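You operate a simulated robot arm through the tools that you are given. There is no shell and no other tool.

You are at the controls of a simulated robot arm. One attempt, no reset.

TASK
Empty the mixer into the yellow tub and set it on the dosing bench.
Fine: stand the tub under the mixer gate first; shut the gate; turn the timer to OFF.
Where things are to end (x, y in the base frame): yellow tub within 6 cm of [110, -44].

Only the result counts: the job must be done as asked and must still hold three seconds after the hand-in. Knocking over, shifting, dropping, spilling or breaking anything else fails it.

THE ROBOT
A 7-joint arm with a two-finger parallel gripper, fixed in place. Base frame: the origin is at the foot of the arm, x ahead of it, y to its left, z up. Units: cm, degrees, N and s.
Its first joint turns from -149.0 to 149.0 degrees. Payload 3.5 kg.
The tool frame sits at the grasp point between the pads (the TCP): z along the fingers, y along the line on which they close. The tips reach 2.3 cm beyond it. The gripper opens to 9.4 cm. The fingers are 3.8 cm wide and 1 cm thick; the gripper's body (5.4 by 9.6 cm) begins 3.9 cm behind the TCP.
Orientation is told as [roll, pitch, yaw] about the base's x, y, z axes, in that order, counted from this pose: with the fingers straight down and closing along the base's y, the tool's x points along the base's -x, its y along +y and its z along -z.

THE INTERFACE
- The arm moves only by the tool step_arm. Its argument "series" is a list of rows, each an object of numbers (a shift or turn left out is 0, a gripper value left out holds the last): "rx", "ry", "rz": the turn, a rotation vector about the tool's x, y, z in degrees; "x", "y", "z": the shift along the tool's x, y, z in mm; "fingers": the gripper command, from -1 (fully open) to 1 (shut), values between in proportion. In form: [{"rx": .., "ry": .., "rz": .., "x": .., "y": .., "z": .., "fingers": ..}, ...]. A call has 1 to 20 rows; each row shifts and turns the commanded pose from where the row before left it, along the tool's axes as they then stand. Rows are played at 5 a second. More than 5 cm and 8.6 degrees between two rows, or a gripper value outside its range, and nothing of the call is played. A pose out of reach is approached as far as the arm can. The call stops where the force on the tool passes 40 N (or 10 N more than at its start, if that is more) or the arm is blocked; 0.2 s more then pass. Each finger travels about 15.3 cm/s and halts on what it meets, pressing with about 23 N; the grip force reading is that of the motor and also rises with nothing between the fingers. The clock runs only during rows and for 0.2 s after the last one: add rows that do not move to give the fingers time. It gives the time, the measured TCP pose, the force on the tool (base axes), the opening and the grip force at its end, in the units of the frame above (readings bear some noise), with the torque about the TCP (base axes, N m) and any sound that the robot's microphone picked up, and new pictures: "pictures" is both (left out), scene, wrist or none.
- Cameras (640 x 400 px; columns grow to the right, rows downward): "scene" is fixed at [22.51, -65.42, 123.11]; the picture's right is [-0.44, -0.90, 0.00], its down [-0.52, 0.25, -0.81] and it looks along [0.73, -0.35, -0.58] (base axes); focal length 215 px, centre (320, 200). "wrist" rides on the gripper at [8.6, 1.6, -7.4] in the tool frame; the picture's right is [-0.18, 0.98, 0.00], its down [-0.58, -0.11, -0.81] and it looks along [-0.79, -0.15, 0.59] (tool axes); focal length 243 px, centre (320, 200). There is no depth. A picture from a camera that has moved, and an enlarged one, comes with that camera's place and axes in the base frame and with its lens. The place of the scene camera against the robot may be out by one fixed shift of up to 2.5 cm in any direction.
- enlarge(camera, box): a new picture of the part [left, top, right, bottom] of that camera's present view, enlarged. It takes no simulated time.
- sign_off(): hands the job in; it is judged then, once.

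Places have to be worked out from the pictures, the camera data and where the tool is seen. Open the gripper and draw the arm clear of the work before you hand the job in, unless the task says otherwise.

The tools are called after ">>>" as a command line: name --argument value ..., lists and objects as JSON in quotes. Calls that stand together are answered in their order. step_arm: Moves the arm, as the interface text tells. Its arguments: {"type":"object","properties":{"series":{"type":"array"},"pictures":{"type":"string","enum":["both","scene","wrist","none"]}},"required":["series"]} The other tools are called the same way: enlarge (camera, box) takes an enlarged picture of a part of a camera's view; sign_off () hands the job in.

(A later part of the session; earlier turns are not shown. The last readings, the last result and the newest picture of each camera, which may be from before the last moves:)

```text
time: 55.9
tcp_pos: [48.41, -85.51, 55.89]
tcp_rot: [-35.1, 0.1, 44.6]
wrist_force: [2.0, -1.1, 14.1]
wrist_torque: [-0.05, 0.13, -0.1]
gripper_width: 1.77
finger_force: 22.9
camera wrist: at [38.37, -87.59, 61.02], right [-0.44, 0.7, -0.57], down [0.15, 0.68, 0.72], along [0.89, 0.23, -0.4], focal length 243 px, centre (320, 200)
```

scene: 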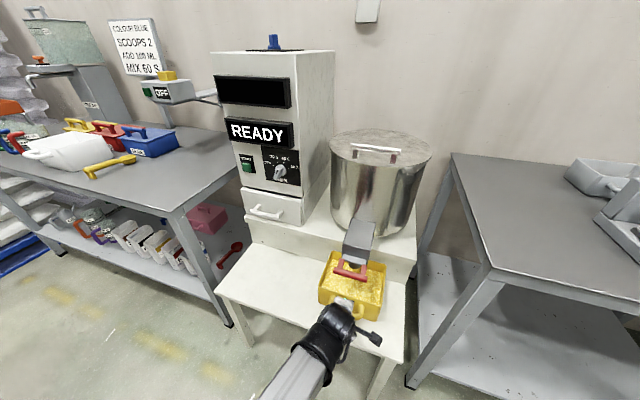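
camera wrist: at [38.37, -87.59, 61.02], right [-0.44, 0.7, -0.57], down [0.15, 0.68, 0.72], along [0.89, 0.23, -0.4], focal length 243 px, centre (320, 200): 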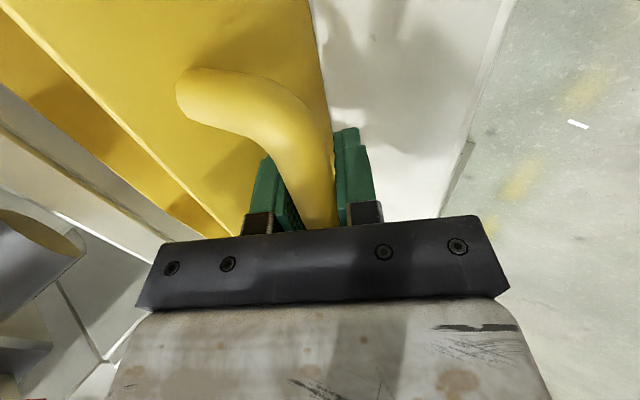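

Gripped. I lift slowly by 2 cm while tilting slightly to keep the tub level, then read the load.

>>> step_arm --series '[{"y": -2.4, "z": -3.3, "rx": 1}, {"y": -2.4, "z": -3.2, "rx": 1}, {"y": -2.4, "z": -3.2, "rx": 1}, {"y": -2.4, "z": -3.2, "rx": 1}, {"y": -2.5, "z": -3.1, "rx": 1}, {}, {}]'

>>> enlarge --camera "scene" --box '[280, 220, 420, 325]'

```text
time: 57.5
tcp_pos: [48.4, -85.49, 57.92]
tcp_rot: [-39.9, 0.1, 44.6]
wrist_force: [-0.2, -0.3, -9.8]
wrist_torque: [0.78, 0.67, -0.03]
gripper_width: 1.78
finger_force: 23.4
camera wrist: at [38.06, -87.27, 62.46], right [-0.4, 0.66, -0.63], down [0.11, 0.72, 0.69], along [0.91, 0.21, -0.36], focal length 243 px, centre (320, 200)
```

scene: 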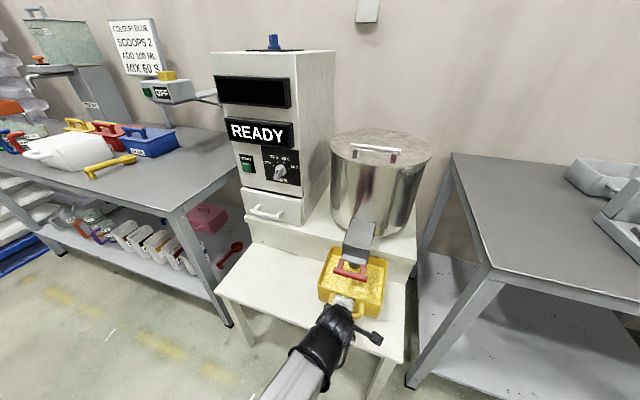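
wrist: 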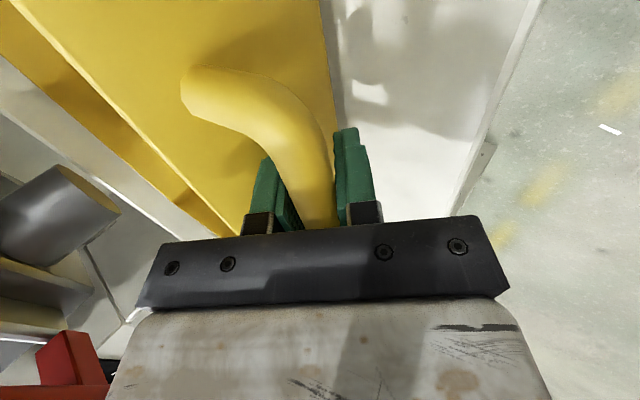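

```text
3.81 times, centred on (350, 272) of scene
camera zoom: at [22.51, -65.42, 123.11], right [-0.44, -0.9, 0.0], down [-0.52, 0.25, -0.81], along [0.73, -0.35, -0.58], focal length 820 px, centre (206, -76)
```

zoom: 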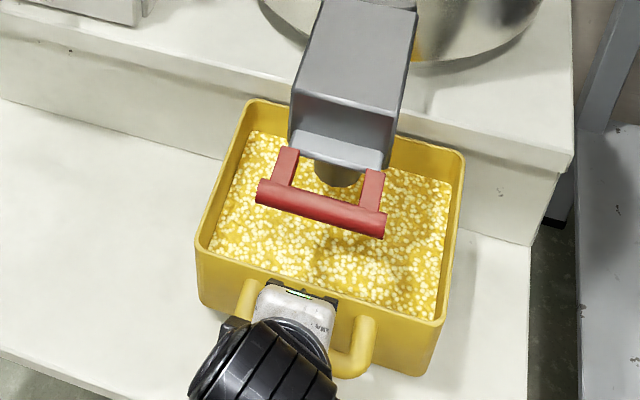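

Load is ~9.8 N (about 1 kg total), hooked securely and nearly level. I draw the tub straight out from under the gate toward the arm, levelling the tilt slightly.

>>> step_arm --series '[{"y": 9.4, "z": -7.8, "rx": -1}, {"y": 15.5, "z": -12.6, "rx": -1}, {"y": 18.6, "z": -14.6, "rx": -0.5}, {"y": 20, "z": -15}, {"y": 20, "z": -15}, {"y": 20, "z": -15}, {"y": 20, "z": -15}, {"y": 20, "z": -15}, {"y": 12, "z": -9}, {}, {}]'

>>> enlarge --camera "scene" --box '[240, 220, 420, 355]'

```text
time: 59.9
tcp_pos: [34.44, -71.49, 58.02]
tcp_rot: [-37.6, 0.1, 44.7]
wrist_force: [0.0, 0.0, -9.8]
wrist_torque: [0.72, 0.71, -0.01]
gripper_width: 1.76
finger_force: 22.8
camera wrist: at [24.32, -73.45, 62.85], right [-0.42, 0.68, -0.6], down [0.13, 0.7, 0.7], along [0.9, 0.22, -0.38], focal length 243 px, centre (320, 200)
```

scene: 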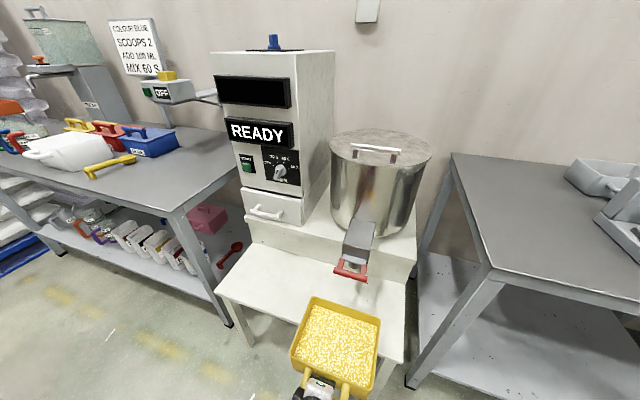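
wrist: 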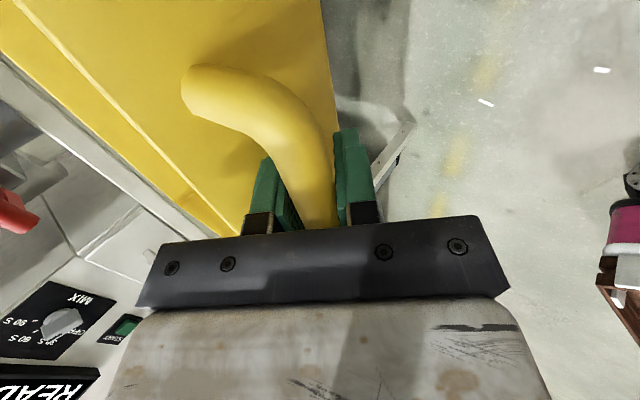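

```text
2.96 times, centred on (330, 288) of scene
camera zoom: at [22.51, -65.42, 123.11], right [-0.44, -0.9, 0.0], down [-0.52, 0.25, -0.81], along [0.73, -0.35, -0.58], focal length 638 px, centre (290, -59)
```

zoom: 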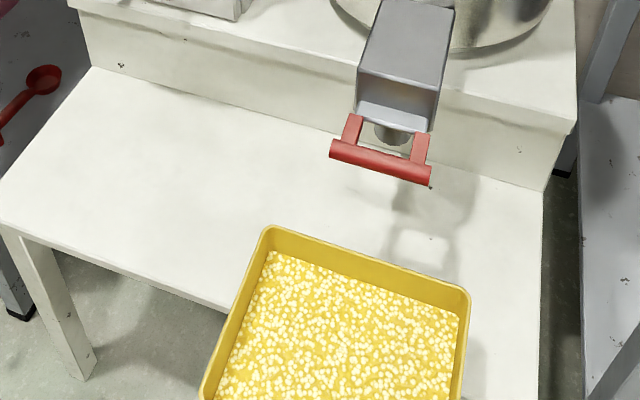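

Tub is clear of the gate, nothing spilled, gate shut. I carry it left 20 cm (away from the mixer and camera) while beginning to rise.

>>> step_arm --series '[{"x": -12}, {"x": -22, "y": -3, "z": -4}, {"x": -25, "y": -6.1, "z": -7.9}, {"x": -25, "y": -9.2, "z": -11.9}, {"x": -25, "y": -12.2, "z": -15.8}, {"x": -25, "y": -12.2, "z": -15.8}, {"x": -25, "y": -15.3, "z": -19.8}, {"x": -25, "y": -18.3, "z": -23.8}, {"x": -16, "y": -18.3, "z": -23.8}, {"y": -18.3, "z": -23.8}, {"y": -18.3, "z": -23.8}, {"y": -18.3, "z": -23.8}, {"y": -18.3, "z": -23.8}, {"y": -18.3, "z": -23.8}, {"y": -18.3, "z": -23.8}, {"y": -12.2, "z": -15.8}, {}, {}]'

```text
time: 63.7
tcp_pos: [48.84, -57.53, 93.11]
tcp_rot: [-37.5, 0.2, 44.7]
wrist_force: [-0.7, -0.2, -10.3]
wrist_torque: [0.72, 0.68, -0.03]
gripper_width: 1.76
finger_force: 23.0
camera wrist: at [38.77, -59.43, 97.89], right [-0.42, 0.68, -0.6], down [0.13, 0.7, 0.7], along [0.9, 0.22, -0.38], focal length 243 px, centre (320, 200)
```

scene: 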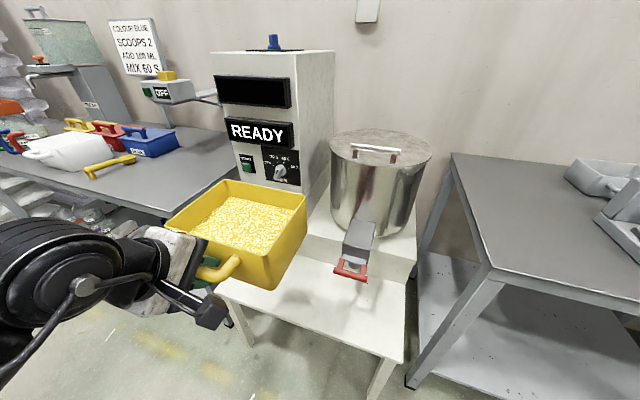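
wrist: 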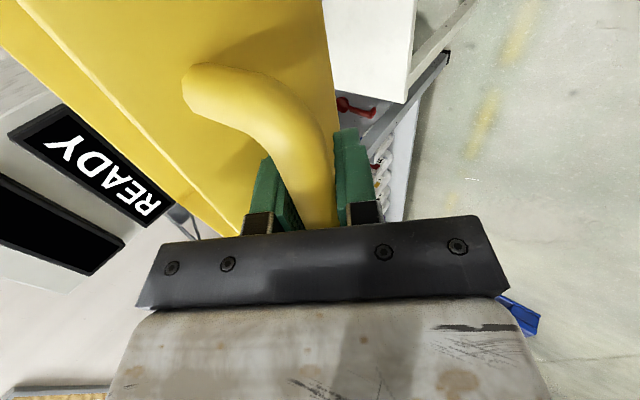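

Tub is at bench height plus ~3 cm, level. I raise 3 cm more and move left toward the dosing bench in the first leg.

>>> step_arm --series '[{"y": -9.2, "z": -11.9}, {"y": -9.2, "z": -11.9, "x": -10}, {"x": -20}, {"x": -28}, {"x": -28}, {"x": -28}, {"x": -28}, {"x": -28}, {"x": -28}, {"x": -28}, {"x": -28}, {"x": -20}, {"x": -10}, {}, {}]'

```text
time: 66.9
tcp_pos: [68.97, -37.38, 96.17]
tcp_rot: [-37.4, 0.1, 44.6]
wrist_force: [-0.7, -0.4, -10.0]
wrist_torque: [0.73, 0.71, -0.01]
gripper_width: 1.75
finger_force: 22.9
camera wrist: at [58.9, -39.36, 101.1], right [-0.42, 0.68, -0.6], down [0.13, 0.7, 0.7], along [0.9, 0.22, -0.38], focal length 243 px, centre (320, 200)
```

scene: 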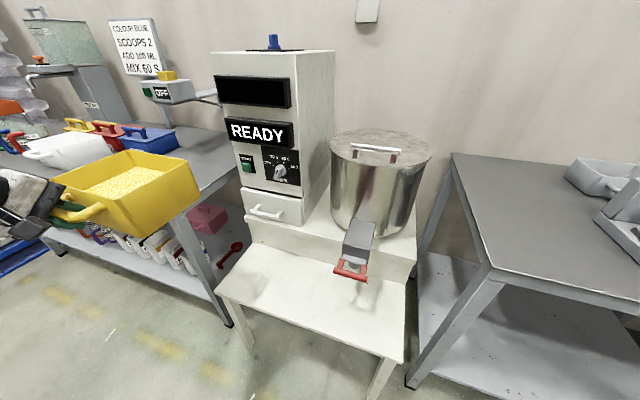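
wrist: 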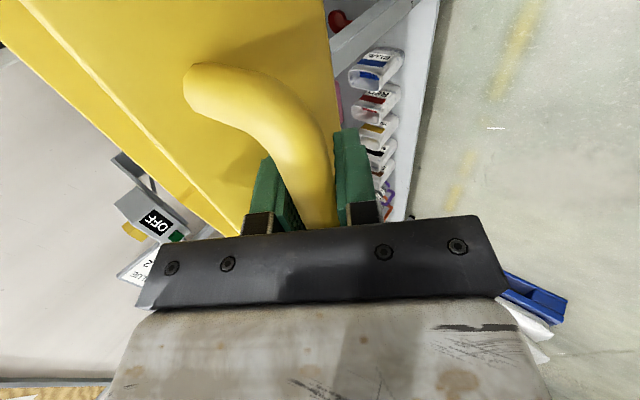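

Midway over the bench edge, tub level, load steady. Next leg: 32 cm to above the target spot (~(109, -43.7) for the tub centre).

>>> step_arm --series '[{"x": -8, "y": -5.7, "z": 4.4}, {"x": -14, "y": -9.9, "z": 7.6}, {"x": -18.5, "y": -13.1, "z": 10.1}, {"x": -18.5, "y": -13.1, "z": 10.1}, {"x": -18.5, "y": -13.1, "z": 10.1}, {"x": -18.5, "y": -13.1, "z": 10.1}, {"x": -18.5, "y": -13.1, "z": 10.1}, {"x": -18.5, "y": -13.1, "z": 10.1}, {"x": -18.5, "y": -13.1, "z": 10.1}, {"x": -18.5, "y": -13.1, "z": 10.1}, {"x": -18.5, "y": -13.1, "z": 10.1}, {"x": -14, "y": -9.9, "z": 7.6}, {"x": -8, "y": -5.7, "z": 4.4}, {}, {}]'

>>> enlarge --camera "scene" --box '[60, 80, 260, 230]'

```text
time: 70.1
tcp_pos: [97.33, -35.99, 96.08]
tcp_rot: [-37.5, 0.1, 44.6]
wrist_force: [-0.6, -0.1, -9.5]
wrist_torque: [0.75, 0.67, -0.01]
gripper_width: 1.72
finger_force: 23.3
camera wrist: at [87.26, -37.82, 100.89], right [-0.42, 0.68, -0.6], down [0.13, 0.7, 0.7], along [0.9, 0.22, -0.38], focal length 243 px, centre (320, 200)
```

scene: 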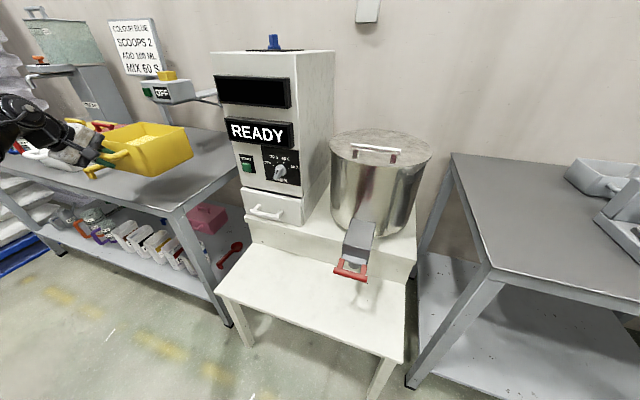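
wrist: 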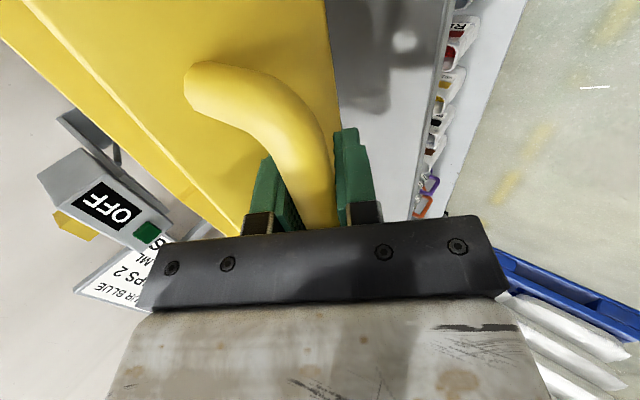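

```text
2.67 times, centred on (160, 155) of scene
camera zoom: at [22.51, -65.42, 123.11], right [-0.44, -0.9, 0.0], down [-0.52, 0.25, -0.81], along [0.73, -0.35, -0.58], focal length 574 px, centre (747, 320)
```

zoom: 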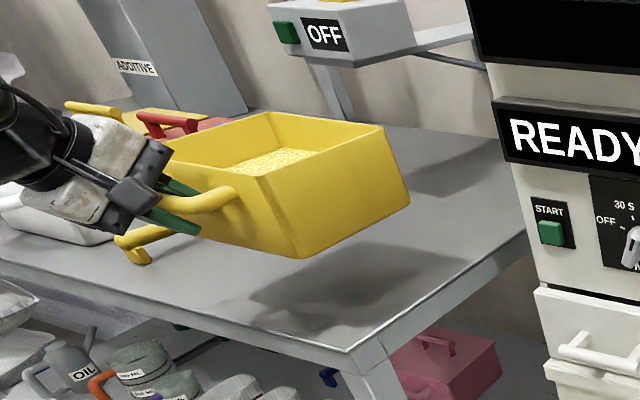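

The tub is ~4 cm short of the target. Before continuing I check the area below for the yellow scoop and other items.

>>> enlarge --camera "scene" --box '[60, 120, 180, 200]'

>>> enlarge --camera "wrist" --box '[300, 0, 540, 150]'

```text
5.00 times, centred on (120, 160) of scene
camera zoom: at [22.51, -65.42, 123.11], right [-0.44, -0.9, 0.0], down [-0.52, 0.25, -0.81], along [0.73, -0.35, -0.58], focal length 1076 px, centre (1320, 400)
```

zoom: 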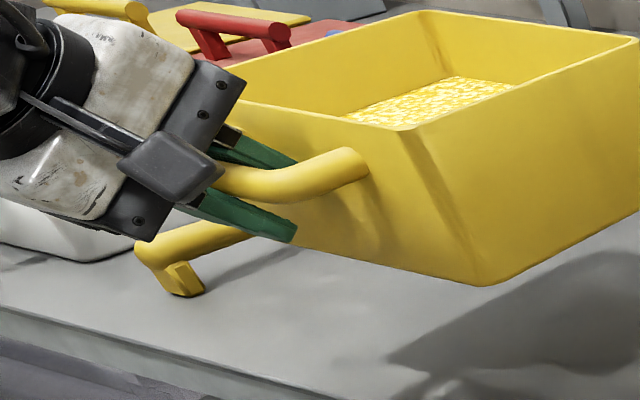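

```text
2.67 times, centred on (420, 75) of wrist
camera zoom: at [87.26, -37.82, 100.89], right [-0.42, 0.68, -0.6], down [0.13, 0.7, 0.7], along [0.9, 0.22, -0.38], focal length 647 px, centre (53, 533)
```

zoom: 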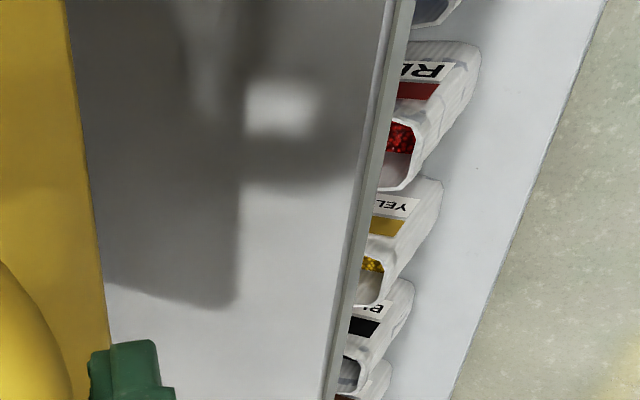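

The scoop lies several cm to the left of the landing zone. I shift the remaining ~4 cm to the target and start lowering.

>>> step_arm --series '[{"x": -10, "y": -12.7, "z": 9.7}, {"x": -10, "y": -12.7, "z": 9.7}, {}, {"y": 6.1, "z": 7.9}, {"y": 6.1, "z": 7.9}, {"y": 6.1, "z": 7.9}, {"y": 4.3, "z": 5.6}, {}, {}]'

>>> enlarge --camera "scene" --box '[60, 100, 220, 220]'

```text
time: 72.1
tcp_pos: [101.02, -36.89, 92.35]
tcp_rot: [-37.5, 0.1, 44.5]
wrist_force: [-1.0, 0.1, -11.0]
wrist_torque: [0.72, 0.69, 0.02]
gripper_width: 1.78
finger_force: 23.1
camera wrist: at [90.85, -38.87, 97.24], right [-0.42, 0.68, -0.6], down [0.13, 0.7, 0.7], along [0.9, 0.22, -0.38], focal length 243 px, centre (320, 200)
```

scene: 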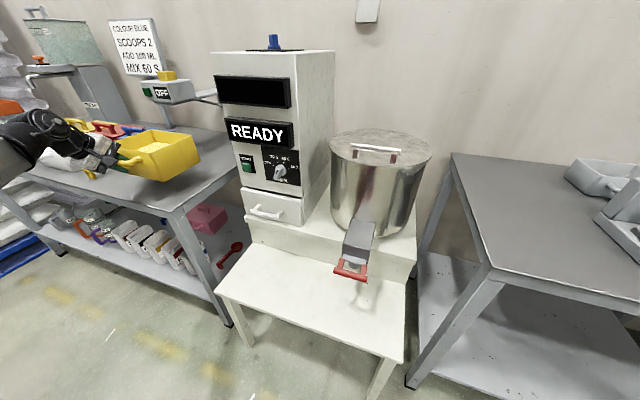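
wrist: 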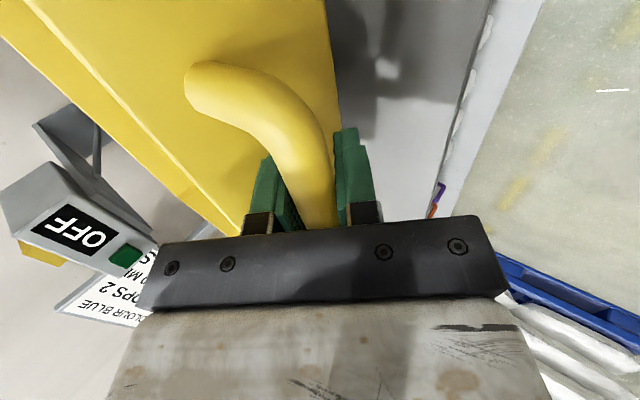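

```text
3.33 times, centred on (140, 160) of scene
camera zoom: at [22.51, -65.42, 123.11], right [-0.44, -0.9, 0.0], down [-0.52, 0.25, -0.81], along [0.73, -0.35, -0.58], focal length 718 px, centre (920, 333)
```

zoom: 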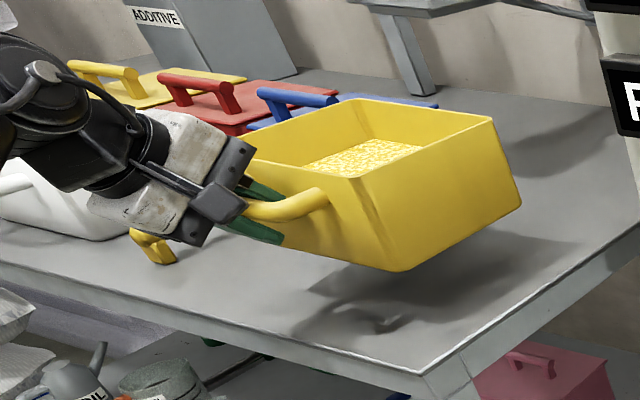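

Tub centre ≈ (108.7, -44.7), still hanging free. Lowering 1.5 cm more in small steps.

>>> step_arm --series '[{"y": 3, "z": 4}, {"y": 3, "z": 4}, {"y": 3, "z": 4}, {}, {}]' --pictures "none"

```text
time: 73.3
tcp_pos: [100.82, -36.91, 90.99]
tcp_rot: [-37.4, 0.0, 44.6]
wrist_force: [-0.1, -0.2, -10.5]
wrist_torque: [0.72, 0.68, 0.0]
gripper_width: 1.77
finger_force: 22.8
```

Still hanging at full weight; continuing down in 3–4 mm steps.

>>> step_arm --series '[{"y": 2.4, "z": 3.2}, {"y": 2.4, "z": 3.2}, {}, {}]' --pictures "none"

```text
time: 74.3
tcp_pos: [100.97, -36.95, 89.98]
tcp_rot: [-37.5, 0.1, 44.6]
wrist_force: [-0.3, 0.4, -9.4]
wrist_torque: [0.75, 0.68, 0.0]
gripper_width: 1.72
finger_force: 23.0
```

>>> step_arm --series '[{"y": 1.8, "z": 2.4}, {"y": 1.8, "z": 2.4}, {}, {}]' --pictures "scene"

>>> enlarge --camera "scene" --box '[60, 100, 220, 220]'

```text
time: 75.3
tcp_pos: [100.91, -37.07, 89.38]
tcp_rot: [-37.4, 0.2, 44.6]
wrist_force: [0.0, 0.5, -9.7]
wrist_torque: [0.72, 0.66, 0.04]
gripper_width: 1.74
finger_force: 23.1
```

scene: 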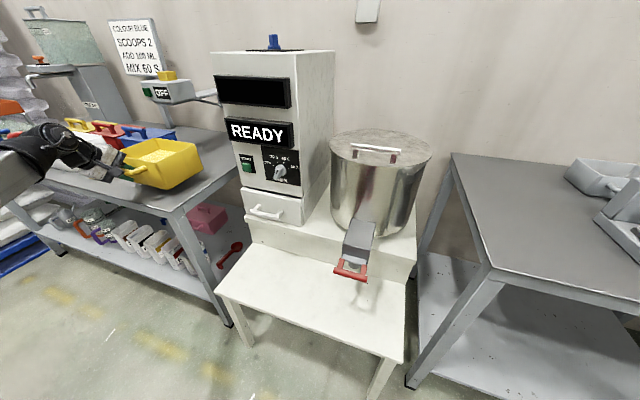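

```text
3.33 times, centred on (140, 160) of scene
camera zoom: at [22.51, -65.42, 123.11], right [-0.44, -0.9, 0.0], down [-0.52, 0.25, -0.81], along [0.73, -0.35, -0.58], focal length 718 px, centre (920, 333)
```

zoom: 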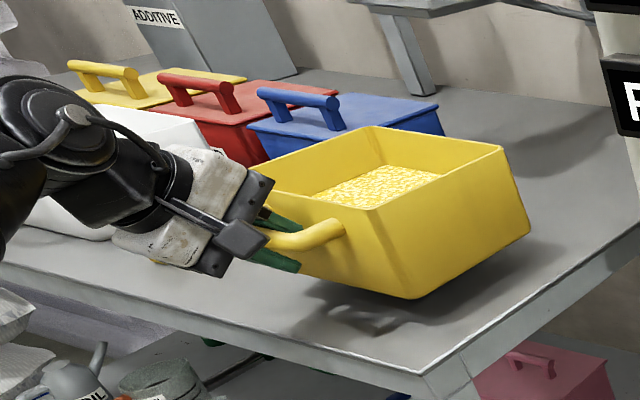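

Shadow gap still visible; the tub needs ~1–2 cm more. Continuing in small steps.

>>> step_arm --series '[{"y": 2.4, "z": 3.2}, {"y": 2.4, "z": 3.2}, {}, {}]' --pictures "none"

```text
time: 76.3
tcp_pos: [100.98, -37.06, 88.7]
tcp_rot: [-37.6, 0.2, 44.6]
wrist_force: [0.0, 0.2, -9.4]
wrist_torque: [0.77, 0.69, -0.03]
gripper_width: 1.75
finger_force: 23.1
```

>>> step_arm --series '[{"y": 2.4, "z": 3.2}, {"y": 2.4, "z": 3.2}, {}, {}]' --pictures "scene"

>>> enlarge --camera "scene" --box '[60, 100, 220, 220]'

```text
time: 77.3
tcp_pos: [100.93, -36.99, 87.74]
tcp_rot: [-37.5, 0.2, 44.6]
wrist_force: [0.2, 0.7, -9.4]
wrist_torque: [0.74, 0.67, 0.0]
gripper_width: 1.74
finger_force: 23.0
```

scene: 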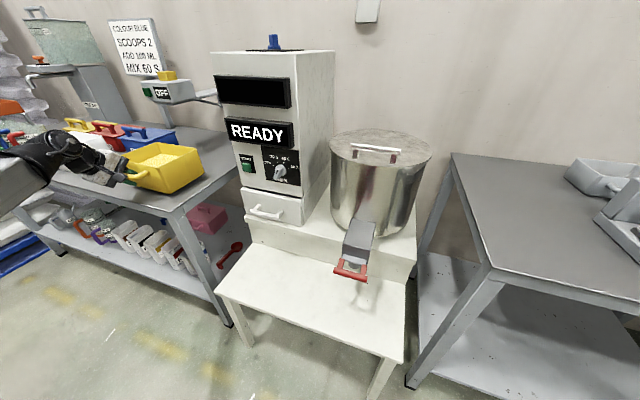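

```text
3.33 times, centred on (140, 160) of scene
camera zoom: at [22.51, -65.42, 123.11], right [-0.44, -0.9, 0.0], down [-0.52, 0.25, -0.81], along [0.73, -0.35, -0.58], focal length 718 px, centre (920, 333)
```

zoom: 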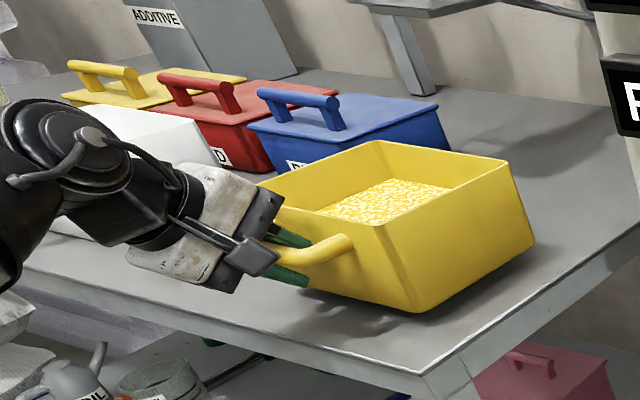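

Nearly down; continuing.

>>> step_arm --series '[{"y": 1.8, "z": 2.4}, {"y": 1.8, "z": 2.4}, {}, {}]' --pictures "none"

```text
time: 78.3
tcp_pos: [101.09, -36.84, 87.22]
tcp_rot: [-37.5, 0.1, 44.6]
wrist_force: [0.5, 0.4, -10.7]
wrist_torque: [0.73, 0.67, -0.02]
gripper_width: 1.78
finger_force: 23.1
```

>>> step_arm --series '[{"y": 1.8, "z": 2.4}, {"y": 1.8, "z": 2.4}, {}, {}]' --pictures "none"

```text
time: 79.3
tcp_pos: [101.06, -37.02, 86.57]
tcp_rot: [-37.5, 0.2, 44.6]
wrist_force: [0.7, 0.7, -10.6]
wrist_torque: [0.75, 0.67, -0.01]
gripper_width: 1.75
finger_force: 23.3
```

Still hanging; let me look again to judge the remaining gap.

>>> step_arm --series '[{"y": 1.8, "z": 2.4}, {}, {}]'

>>> enlarge --camera "scene" --box '[90, 120, 220, 210]'

>>> enlarge --camera "wrist" --box '[260, 0, 500, 150]'

```text
time: 80.1
tcp_pos: [101.02, -37.14, 86.37]
tcp_rot: [-37.5, 0.2, 44.6]
wrist_force: [-0.5, -0.1, -9.9]
wrist_torque: [0.75, 0.67, 0.04]
gripper_width: 1.77
finger_force: 23.2
camera wrist: at [90.9, -38.96, 91.22], right [-0.42, 0.68, -0.6], down [0.13, 0.7, 0.7], along [0.9, 0.22, -0.38], focal length 243 px, centre (320, 200)
```

scene: 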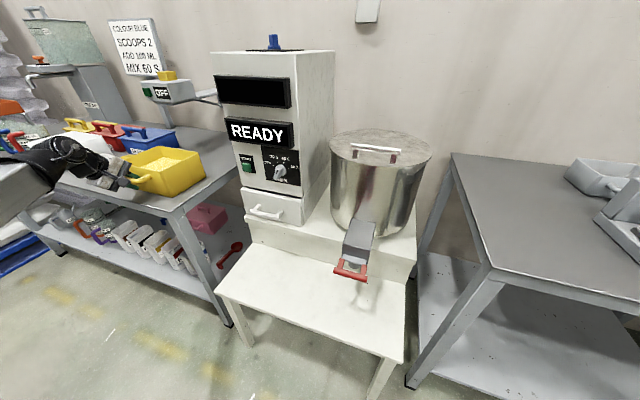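
wrist: 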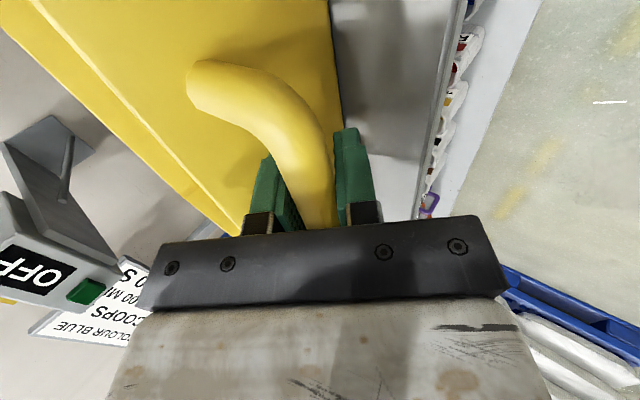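

```text
4.44 times, centred on (155, 165) of scene
camera zoom: at [22.51, -65.42, 123.11], right [-0.44, -0.9, 0.0], down [-0.52, 0.25, -0.81], along [0.73, -0.35, -0.58], focal length 957 px, centre (1053, 356)
```

zoom: 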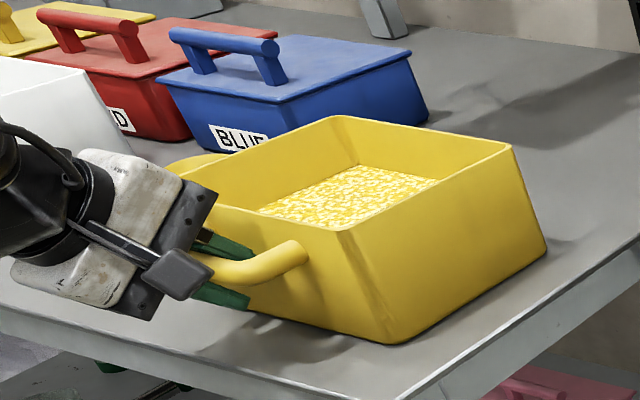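

```text
2.67 times, centred on (380, 75) of wrist
camera zoom: at [90.9, -38.96, 91.22], right [-0.42, 0.68, -0.6], down [0.13, 0.7, 0.7], along [0.9, 0.22, -0.38], focal length 647 px, centre (160, 533)
```

zoom: 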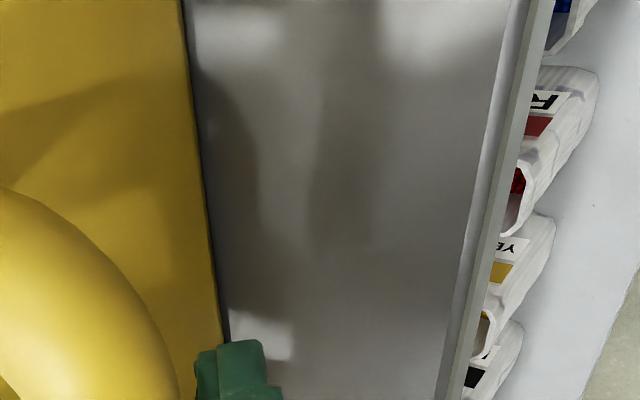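

Very close now. Lowering in 3 mm steps until the weight is taken by the bench.

>>> step_arm --series '[{"y": 1.8, "z": 2.4}, {}, {}]' --pictures "none"

```text
time: 80.9
tcp_pos: [100.9, -37.1, 86.3]
tcp_rot: [-37.7, 0.1, 44.7]
wrist_force: [2.4, 7.4, 16.1]
wrist_torque: [-0.03, 0.62, -0.16]
gripper_width: 1.78
finger_force: 22.6
```

Contact: the front bottom edge is on the bench with the far side slightly up. I ease off 1 mm and tilt the tool back a degree at a time so the far side settles gently.

>>> step_arm --series '[{"y": -0.6, "z": -0.8}, {"rx": -1, "y": -0.36, "z": -0.48}, {"rx": -1, "y": -0.36, "z": -0.48}, {}, {}]'

>>> enlarge --camera "scene" --box '[90, 120, 220, 210]'

```text
time: 82.1
tcp_pos: [101.06, -37.02, 86.33]
tcp_rot: [-35.5, 0.2, 44.6]
wrist_force: [3.5, 0.1, -0.7]
wrist_torque: [-0.02, 0.05, 0.16]
gripper_width: 1.77
finger_force: 23.0
camera wrist: at [90.91, -39.09, 91.38], right [-0.43, 0.7, -0.57], down [0.15, 0.68, 0.72], along [0.89, 0.23, -0.4], focal length 243 px, centre (320, 200)
```

scene: 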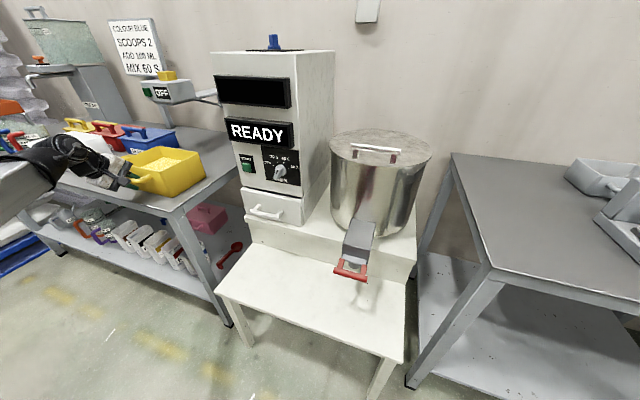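
wrist: 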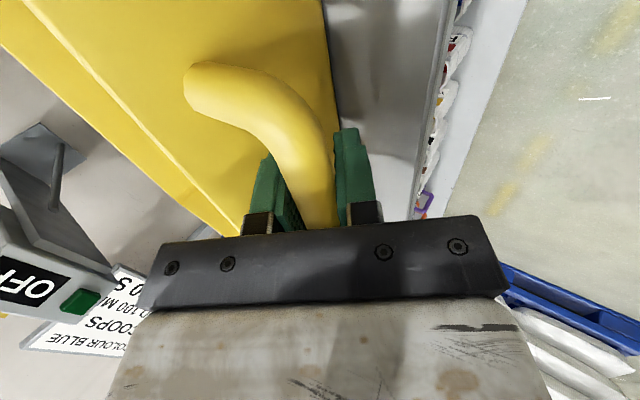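

```text
4.44 times, centred on (155, 165) of scene
camera zoom: at [22.51, -65.42, 123.11], right [-0.44, -0.9, 0.0], down [-0.52, 0.25, -0.81], along [0.73, -0.35, -0.58], focal length 957 px, centre (1053, 356)
```

zoom: 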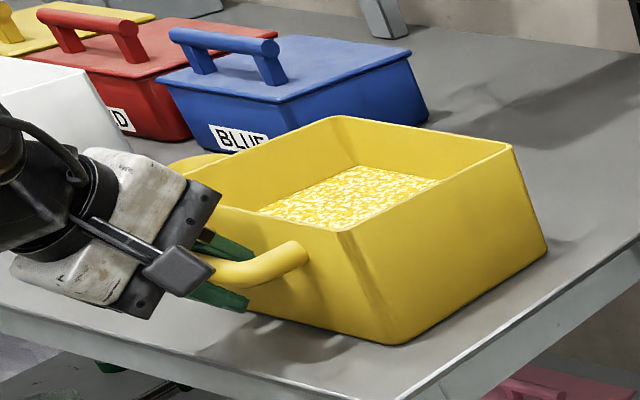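

The bench now carries the full weight (force and torque ≈ 0), the tub stands flat. I open the fingers slightly and withdraw straight back along their axis.

>>> step_arm --series '[{"fingers": 0.47}, {}, {}, {"z": -8}, {"z": -12}, {"z": -20}, {"z": -25}, {"z": -30}, {"z": -30}, {}]'

>>> enlarge --camera "scene" --box '[60, 100, 220, 220]'

```text
time: 84.3
tcp_pos: [95.84, -31.83, 96.69]
tcp_rot: [-35.5, 0.1, 44.5]
wrist_force: [-0.3, -0.1, 0.8]
wrist_torque: [0.01, -0.03, 0.01]
gripper_width: 2.47
finger_force: 0.1
camera wrist: at [85.83, -33.92, 101.72], right [-0.43, 0.7, -0.57], down [0.15, 0.68, 0.72], along [0.89, 0.23, -0.4], focal length 243 px, centre (320, 200)
```

scene: 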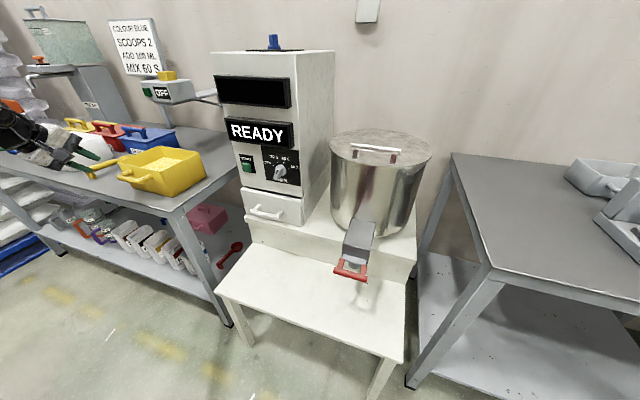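
wrist: 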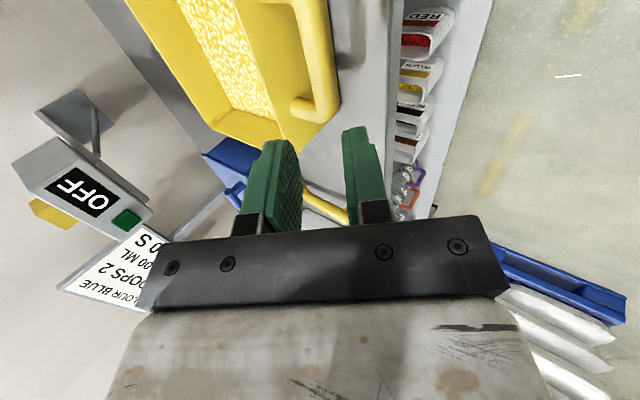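

```text
3.33 times, centred on (140, 160) of scene
camera zoom: at [22.51, -65.42, 123.11], right [-0.44, -0.9, 0.0], down [-0.52, 0.25, -0.81], along [0.73, -0.35, -0.58], focal length 718 px, centre (920, 333)
```

zoom: 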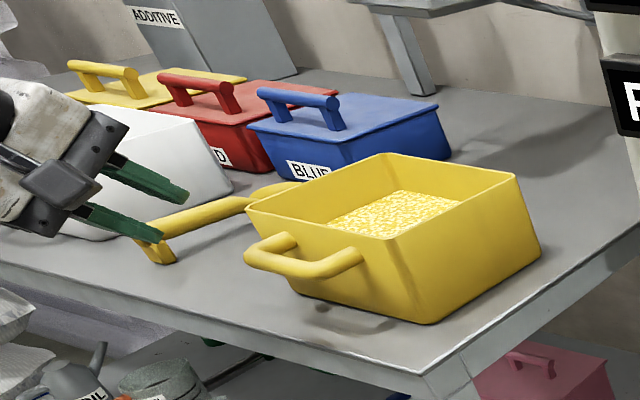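

Tub placed at ≈(109.6, -44.8), standing and undisturbed; scoop and boxes unmoved. Next is the timer: the knob (centre ≈ e-line (83, -80.5, 89)) points to 60 S. I retreat up and out, then move across in front of the control panel.

>>> step_arm --series '[{"y": 12.8, "z": -33.7}, {"y": 12.8, "z": -33.7}, {"x": 15}, {"x": 28}, {"x": 30}, {"x": 30}, {"x": 30}, {"x": 30}, {"x": 30}, {"x": 30}, {"x": 30}, {"x": 30}, {"x": 30}, {"x": 30}, {"x": 30}, {"x": 30}, {"x": 30}, {"x": 15}, {}]'

```text
time: 88.3
tcp_pos: [59.79, -58.88, 100.5]
tcp_rot: [-35.6, 0.1, 44.5]
wrist_force: [-0.5, -0.2, 0.3]
wrist_torque: [0.03, -0.02, 0.0]
gripper_width: 2.49
finger_force: 0.1
camera wrist: at [49.68, -60.96, 105.62], right [-0.43, 0.7, -0.57], down [0.15, 0.68, 0.72], along [0.89, 0.23, -0.4], focal length 243 px, centre (320, 200)
```

scene: 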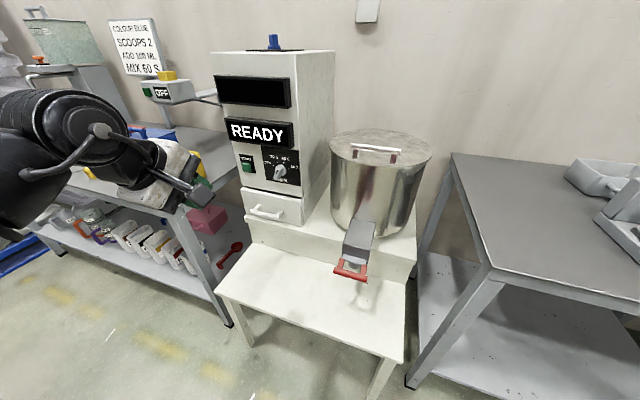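
wrist: 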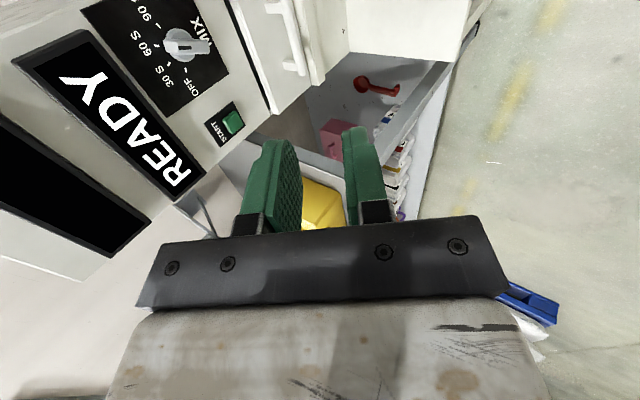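

Good oblique view of the dial. Enlarging to read the pointer and locate the knob.

>>> enlarge --camera "wrist" --box '[100, 0, 260, 100]'

>>> enlarge --camera "wrist" --box '[130, 10, 230, 72]'

```text
4.00 times, centred on (180, 50) of wrist
camera zoom: at [49.68, -60.96, 105.62], right [-0.43, 0.7, -0.57], down [0.15, 0.68, 0.72], along [0.89, 0.23, -0.4], focal length 970 px, centre (880, 800)
```

zoom: 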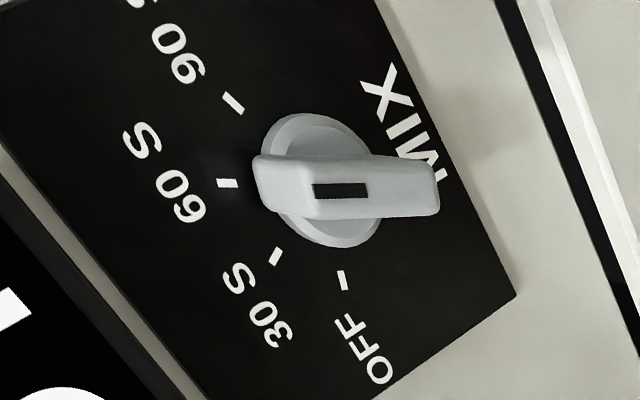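

```text
6.40 times, centred on (180, 41) of wrist
camera zoom: at [49.68, -60.96, 105.62], right [-0.43, 0.7, -0.57], down [0.15, 0.68, 0.72], along [0.89, 0.23, -0.4], focal length 1553 px, centre (1216, 1218)
```

zoom: 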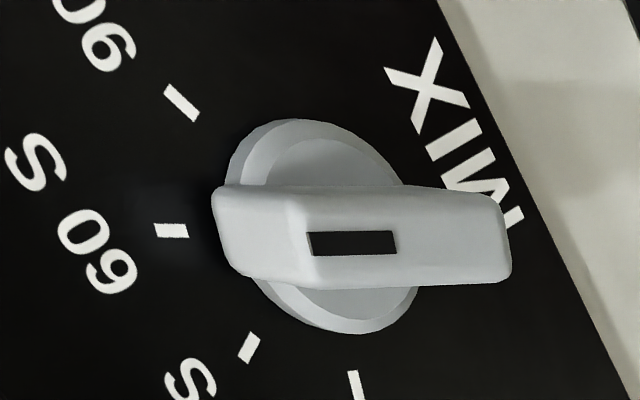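

The pointer is clearly at 60 S; OFF is 86° counter-clockwise. Knob centre is about e=28.5, z=88.9, bar ~1.9 cm wide protruding 3 cm from the panel. I move nearer and tilt the tool up to horizontal, facing the panel.

>>> step_arm --series '[{"y": -20.8, "z": 39.5, "fingers": 0.1}, {"y": -20.8, "z": 39.5}, {"rx": 7.8}, {"rx": 7.8}, {"rx": 7.8}, {"rx": 7.8}, {"rx": 7.8}, {"rx": 7.8}, {"rx": 7.6}, {}, {}]'

```text
time: 90.7
tcp_pos: [65.36, -64.79, 96.57]
tcp_rot: [-88.7, 0.1, 44.3]
wrist_force: [0.5, 0.3, 1.3]
wrist_torque: [0.01, -0.01, 0.02]
gripper_width: 4.2
finger_force: 0.1
camera wrist: at [54.06, -65.52, 95.1], right [0.11, 0.14, -0.98], down [-0.15, 0.98, 0.13], along [0.98, 0.13, 0.13], focal length 243 px, centre (320, 200)
```

scene: 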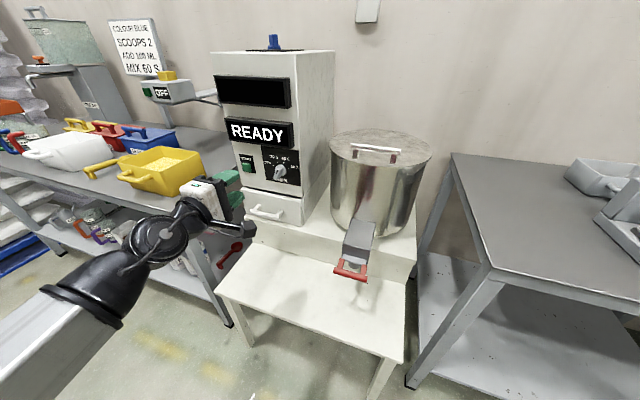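
wrist: 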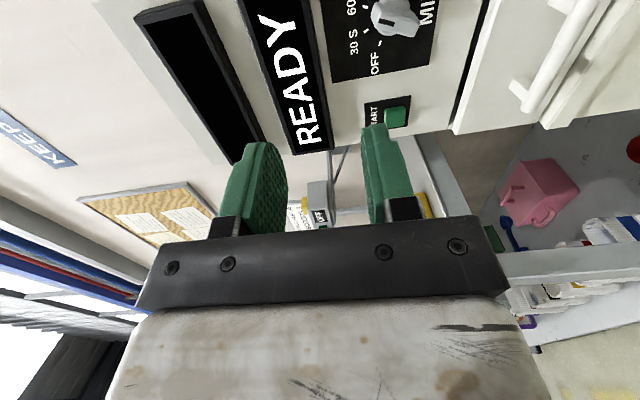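

Tool is horizontal now, panel in view from the right side. Enlarging the dial from here to refine its coordinates.

>>> enlarge --camera "wrist" --box '[320, 0, 480, 100]'

```text
4.00 times, centred on (400, 50) of wrist
camera zoom: at [54.06, -65.52, 95.1], right [0.11, 0.14, -0.98], down [-0.15, 0.98, 0.13], along [0.98, 0.13, 0.13], focal length 970 px, centre (0, 800)
```

zoom: 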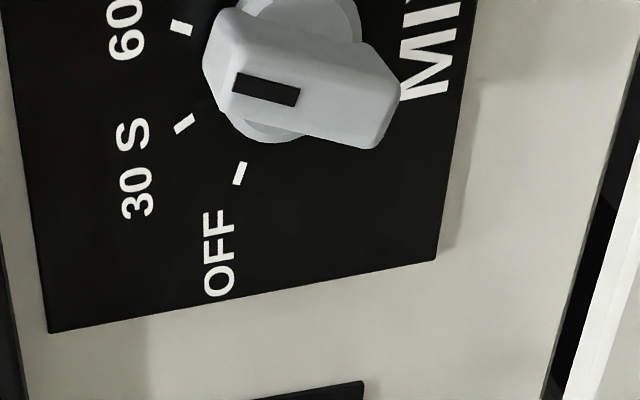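

Refined: knob centre at e≈28.85, z≈88.35, panel plane a≈19.1, bar front a≈15.8. I roll the tool so the fingers will close across the knob's bar (first half of the roll).

>>> step_arm --series '[{"rx": 1.3}, {"rz": 8}, {"rz": 8}, {"rz": 8}, {"rz": 8}, {"rz": 8}, {"rz": 8}, {"rz": 8}, {}]' --pictures "scene"

```text
time: 92.7
tcp_pos: [65.28, -64.87, 96.44]
tcp_rot: [-92.2, -56.0, 46.5]
wrist_force: [-0.2, 0.0, 0.3]
wrist_torque: [-0.01, -0.01, -0.02]
gripper_width: 4.24
finger_force: 0.0
```

scene: 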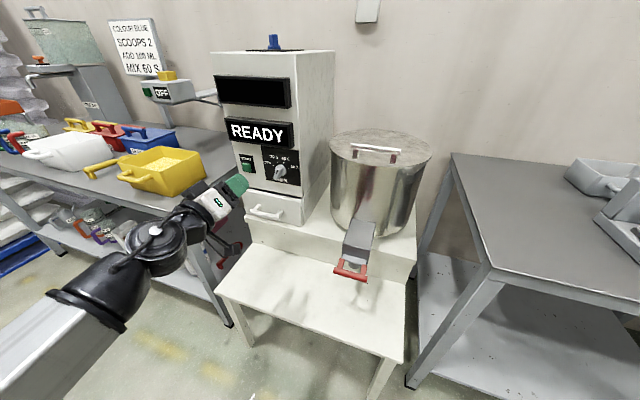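

Roll goes fine; the tool axis is ~1.2° high, which I correct while finishing the roll.

>>> step_arm --series '[{"rx": -0.67, "ry": 0.99}, {"rz": 8}, {"rz": 8}, {"rz": 8}, {"rz": 8}, {"rz": 8}, {"rz": 8}, {"rz": 7.5}, {}, {}]'

```text
time: 94.9
tcp_pos: [65.52, -64.73, 96.62]
tcp_rot: [90.1, -68.6, -135.5]
wrist_force: [-0.4, 0.0, -0.6]
wrist_torque: [0.02, 0.02, -0.01]
gripper_width: 4.22
finger_force: 0.1
camera wrist: at [63.61, -56.17, 88.98], right [0.6, 0.6, 0.53], down [-0.79, 0.35, 0.5], along [0.11, -0.72, 0.68], focal length 243 px, centre (320, 200)
```

scene: 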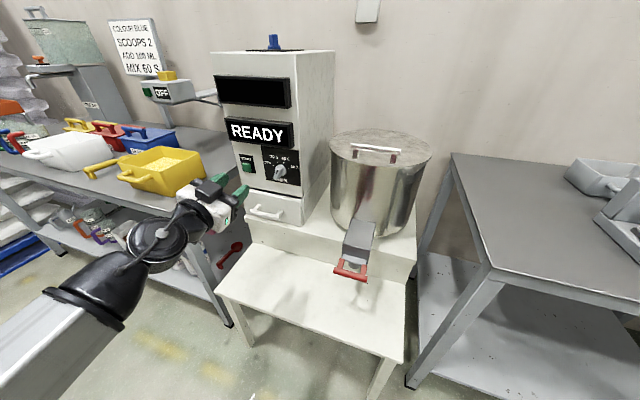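
wrist: 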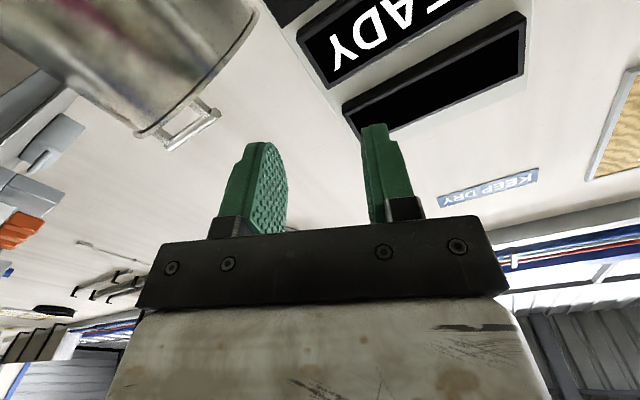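

Orientation is exactly square to the panel with the closing axis across the knob bar. I move to the knob's axis and approach to ~5 cm short of it, then check.

>>> step_arm --series '[{"x": 28, "y": -4.3}, {"x": 28, "y": -4.3}, {"x": 27.7, "y": -4.4}, {}, {"z": 30}, {"z": 30}, {"z": 30}, {"z": 30}, {}, {}]'

>>> enlarge --camera "scene" --box '[200, 130, 320, 230]'

```text
time: 97.1
tcp_pos: [74.9, -72.06, 88.45]
tcp_rot: [90.1, -68.7, -135.4]
wrist_force: [-0.4, -0.4, 1.3]
wrist_torque: [-0.01, -0.03, 0.02]
gripper_width: 4.22
finger_force: 0.0
camera wrist: at [73.18, -63.45, 80.92], right [0.6, 0.6, 0.53], down [-0.79, 0.35, 0.5], along [0.11, -0.72, 0.68], focal length 243 px, centre (320, 200)
```

scene: 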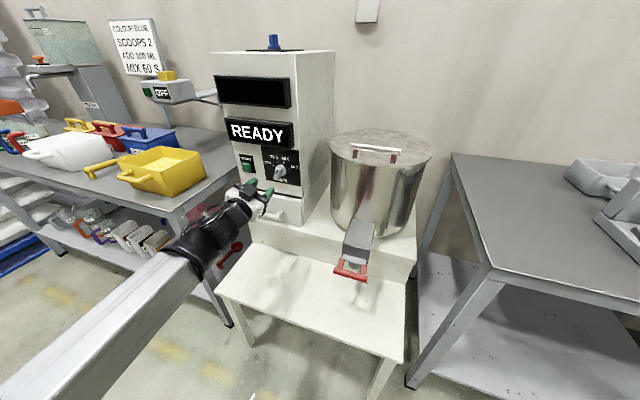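
wrist: 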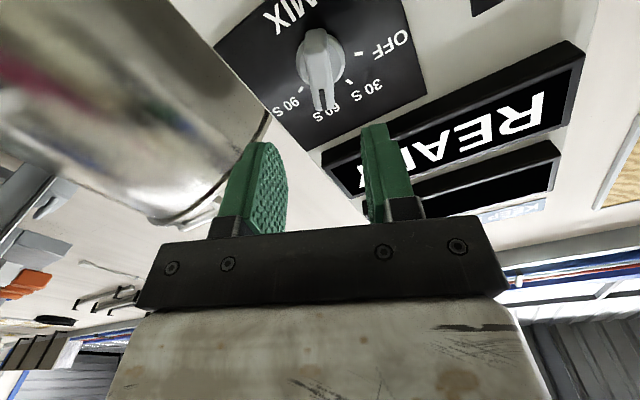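

```text
4.00 times, centred on (260, 180) of scene
camera zoom: at [22.51, -65.42, 123.11], right [-0.44, -0.9, 0.0], down [-0.52, 0.25, -0.81], along [0.73, -0.35, -0.58], focal length 861 px, centre (560, 280)
```

zoom: 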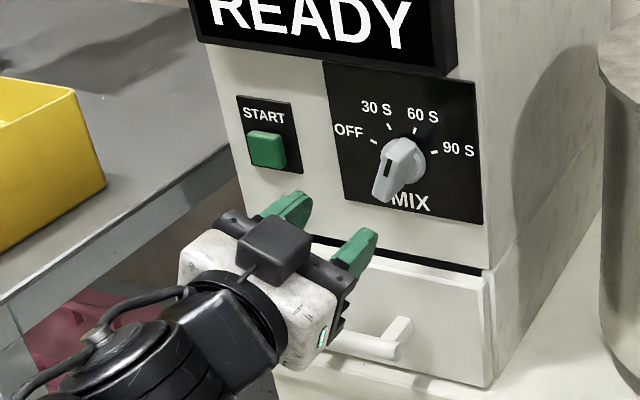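

The knob bar appears centred between the fingers and parallel to the pads. Enlarging to verify the centring along the bar.

>>> enlarge --camera "wrist" --box '[240, 10, 400, 110]'

```text
4.00 times, centred on (320, 60) of wrist
camera zoom: at [73.18, -63.45, 80.92], right [0.6, 0.6, 0.53], down [-0.79, 0.35, 0.5], along [0.11, -0.72, 0.68], focal length 970 px, centre (320, 760)
```

zoom: 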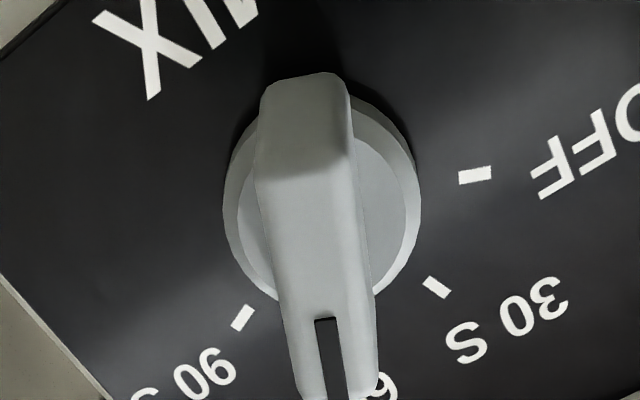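

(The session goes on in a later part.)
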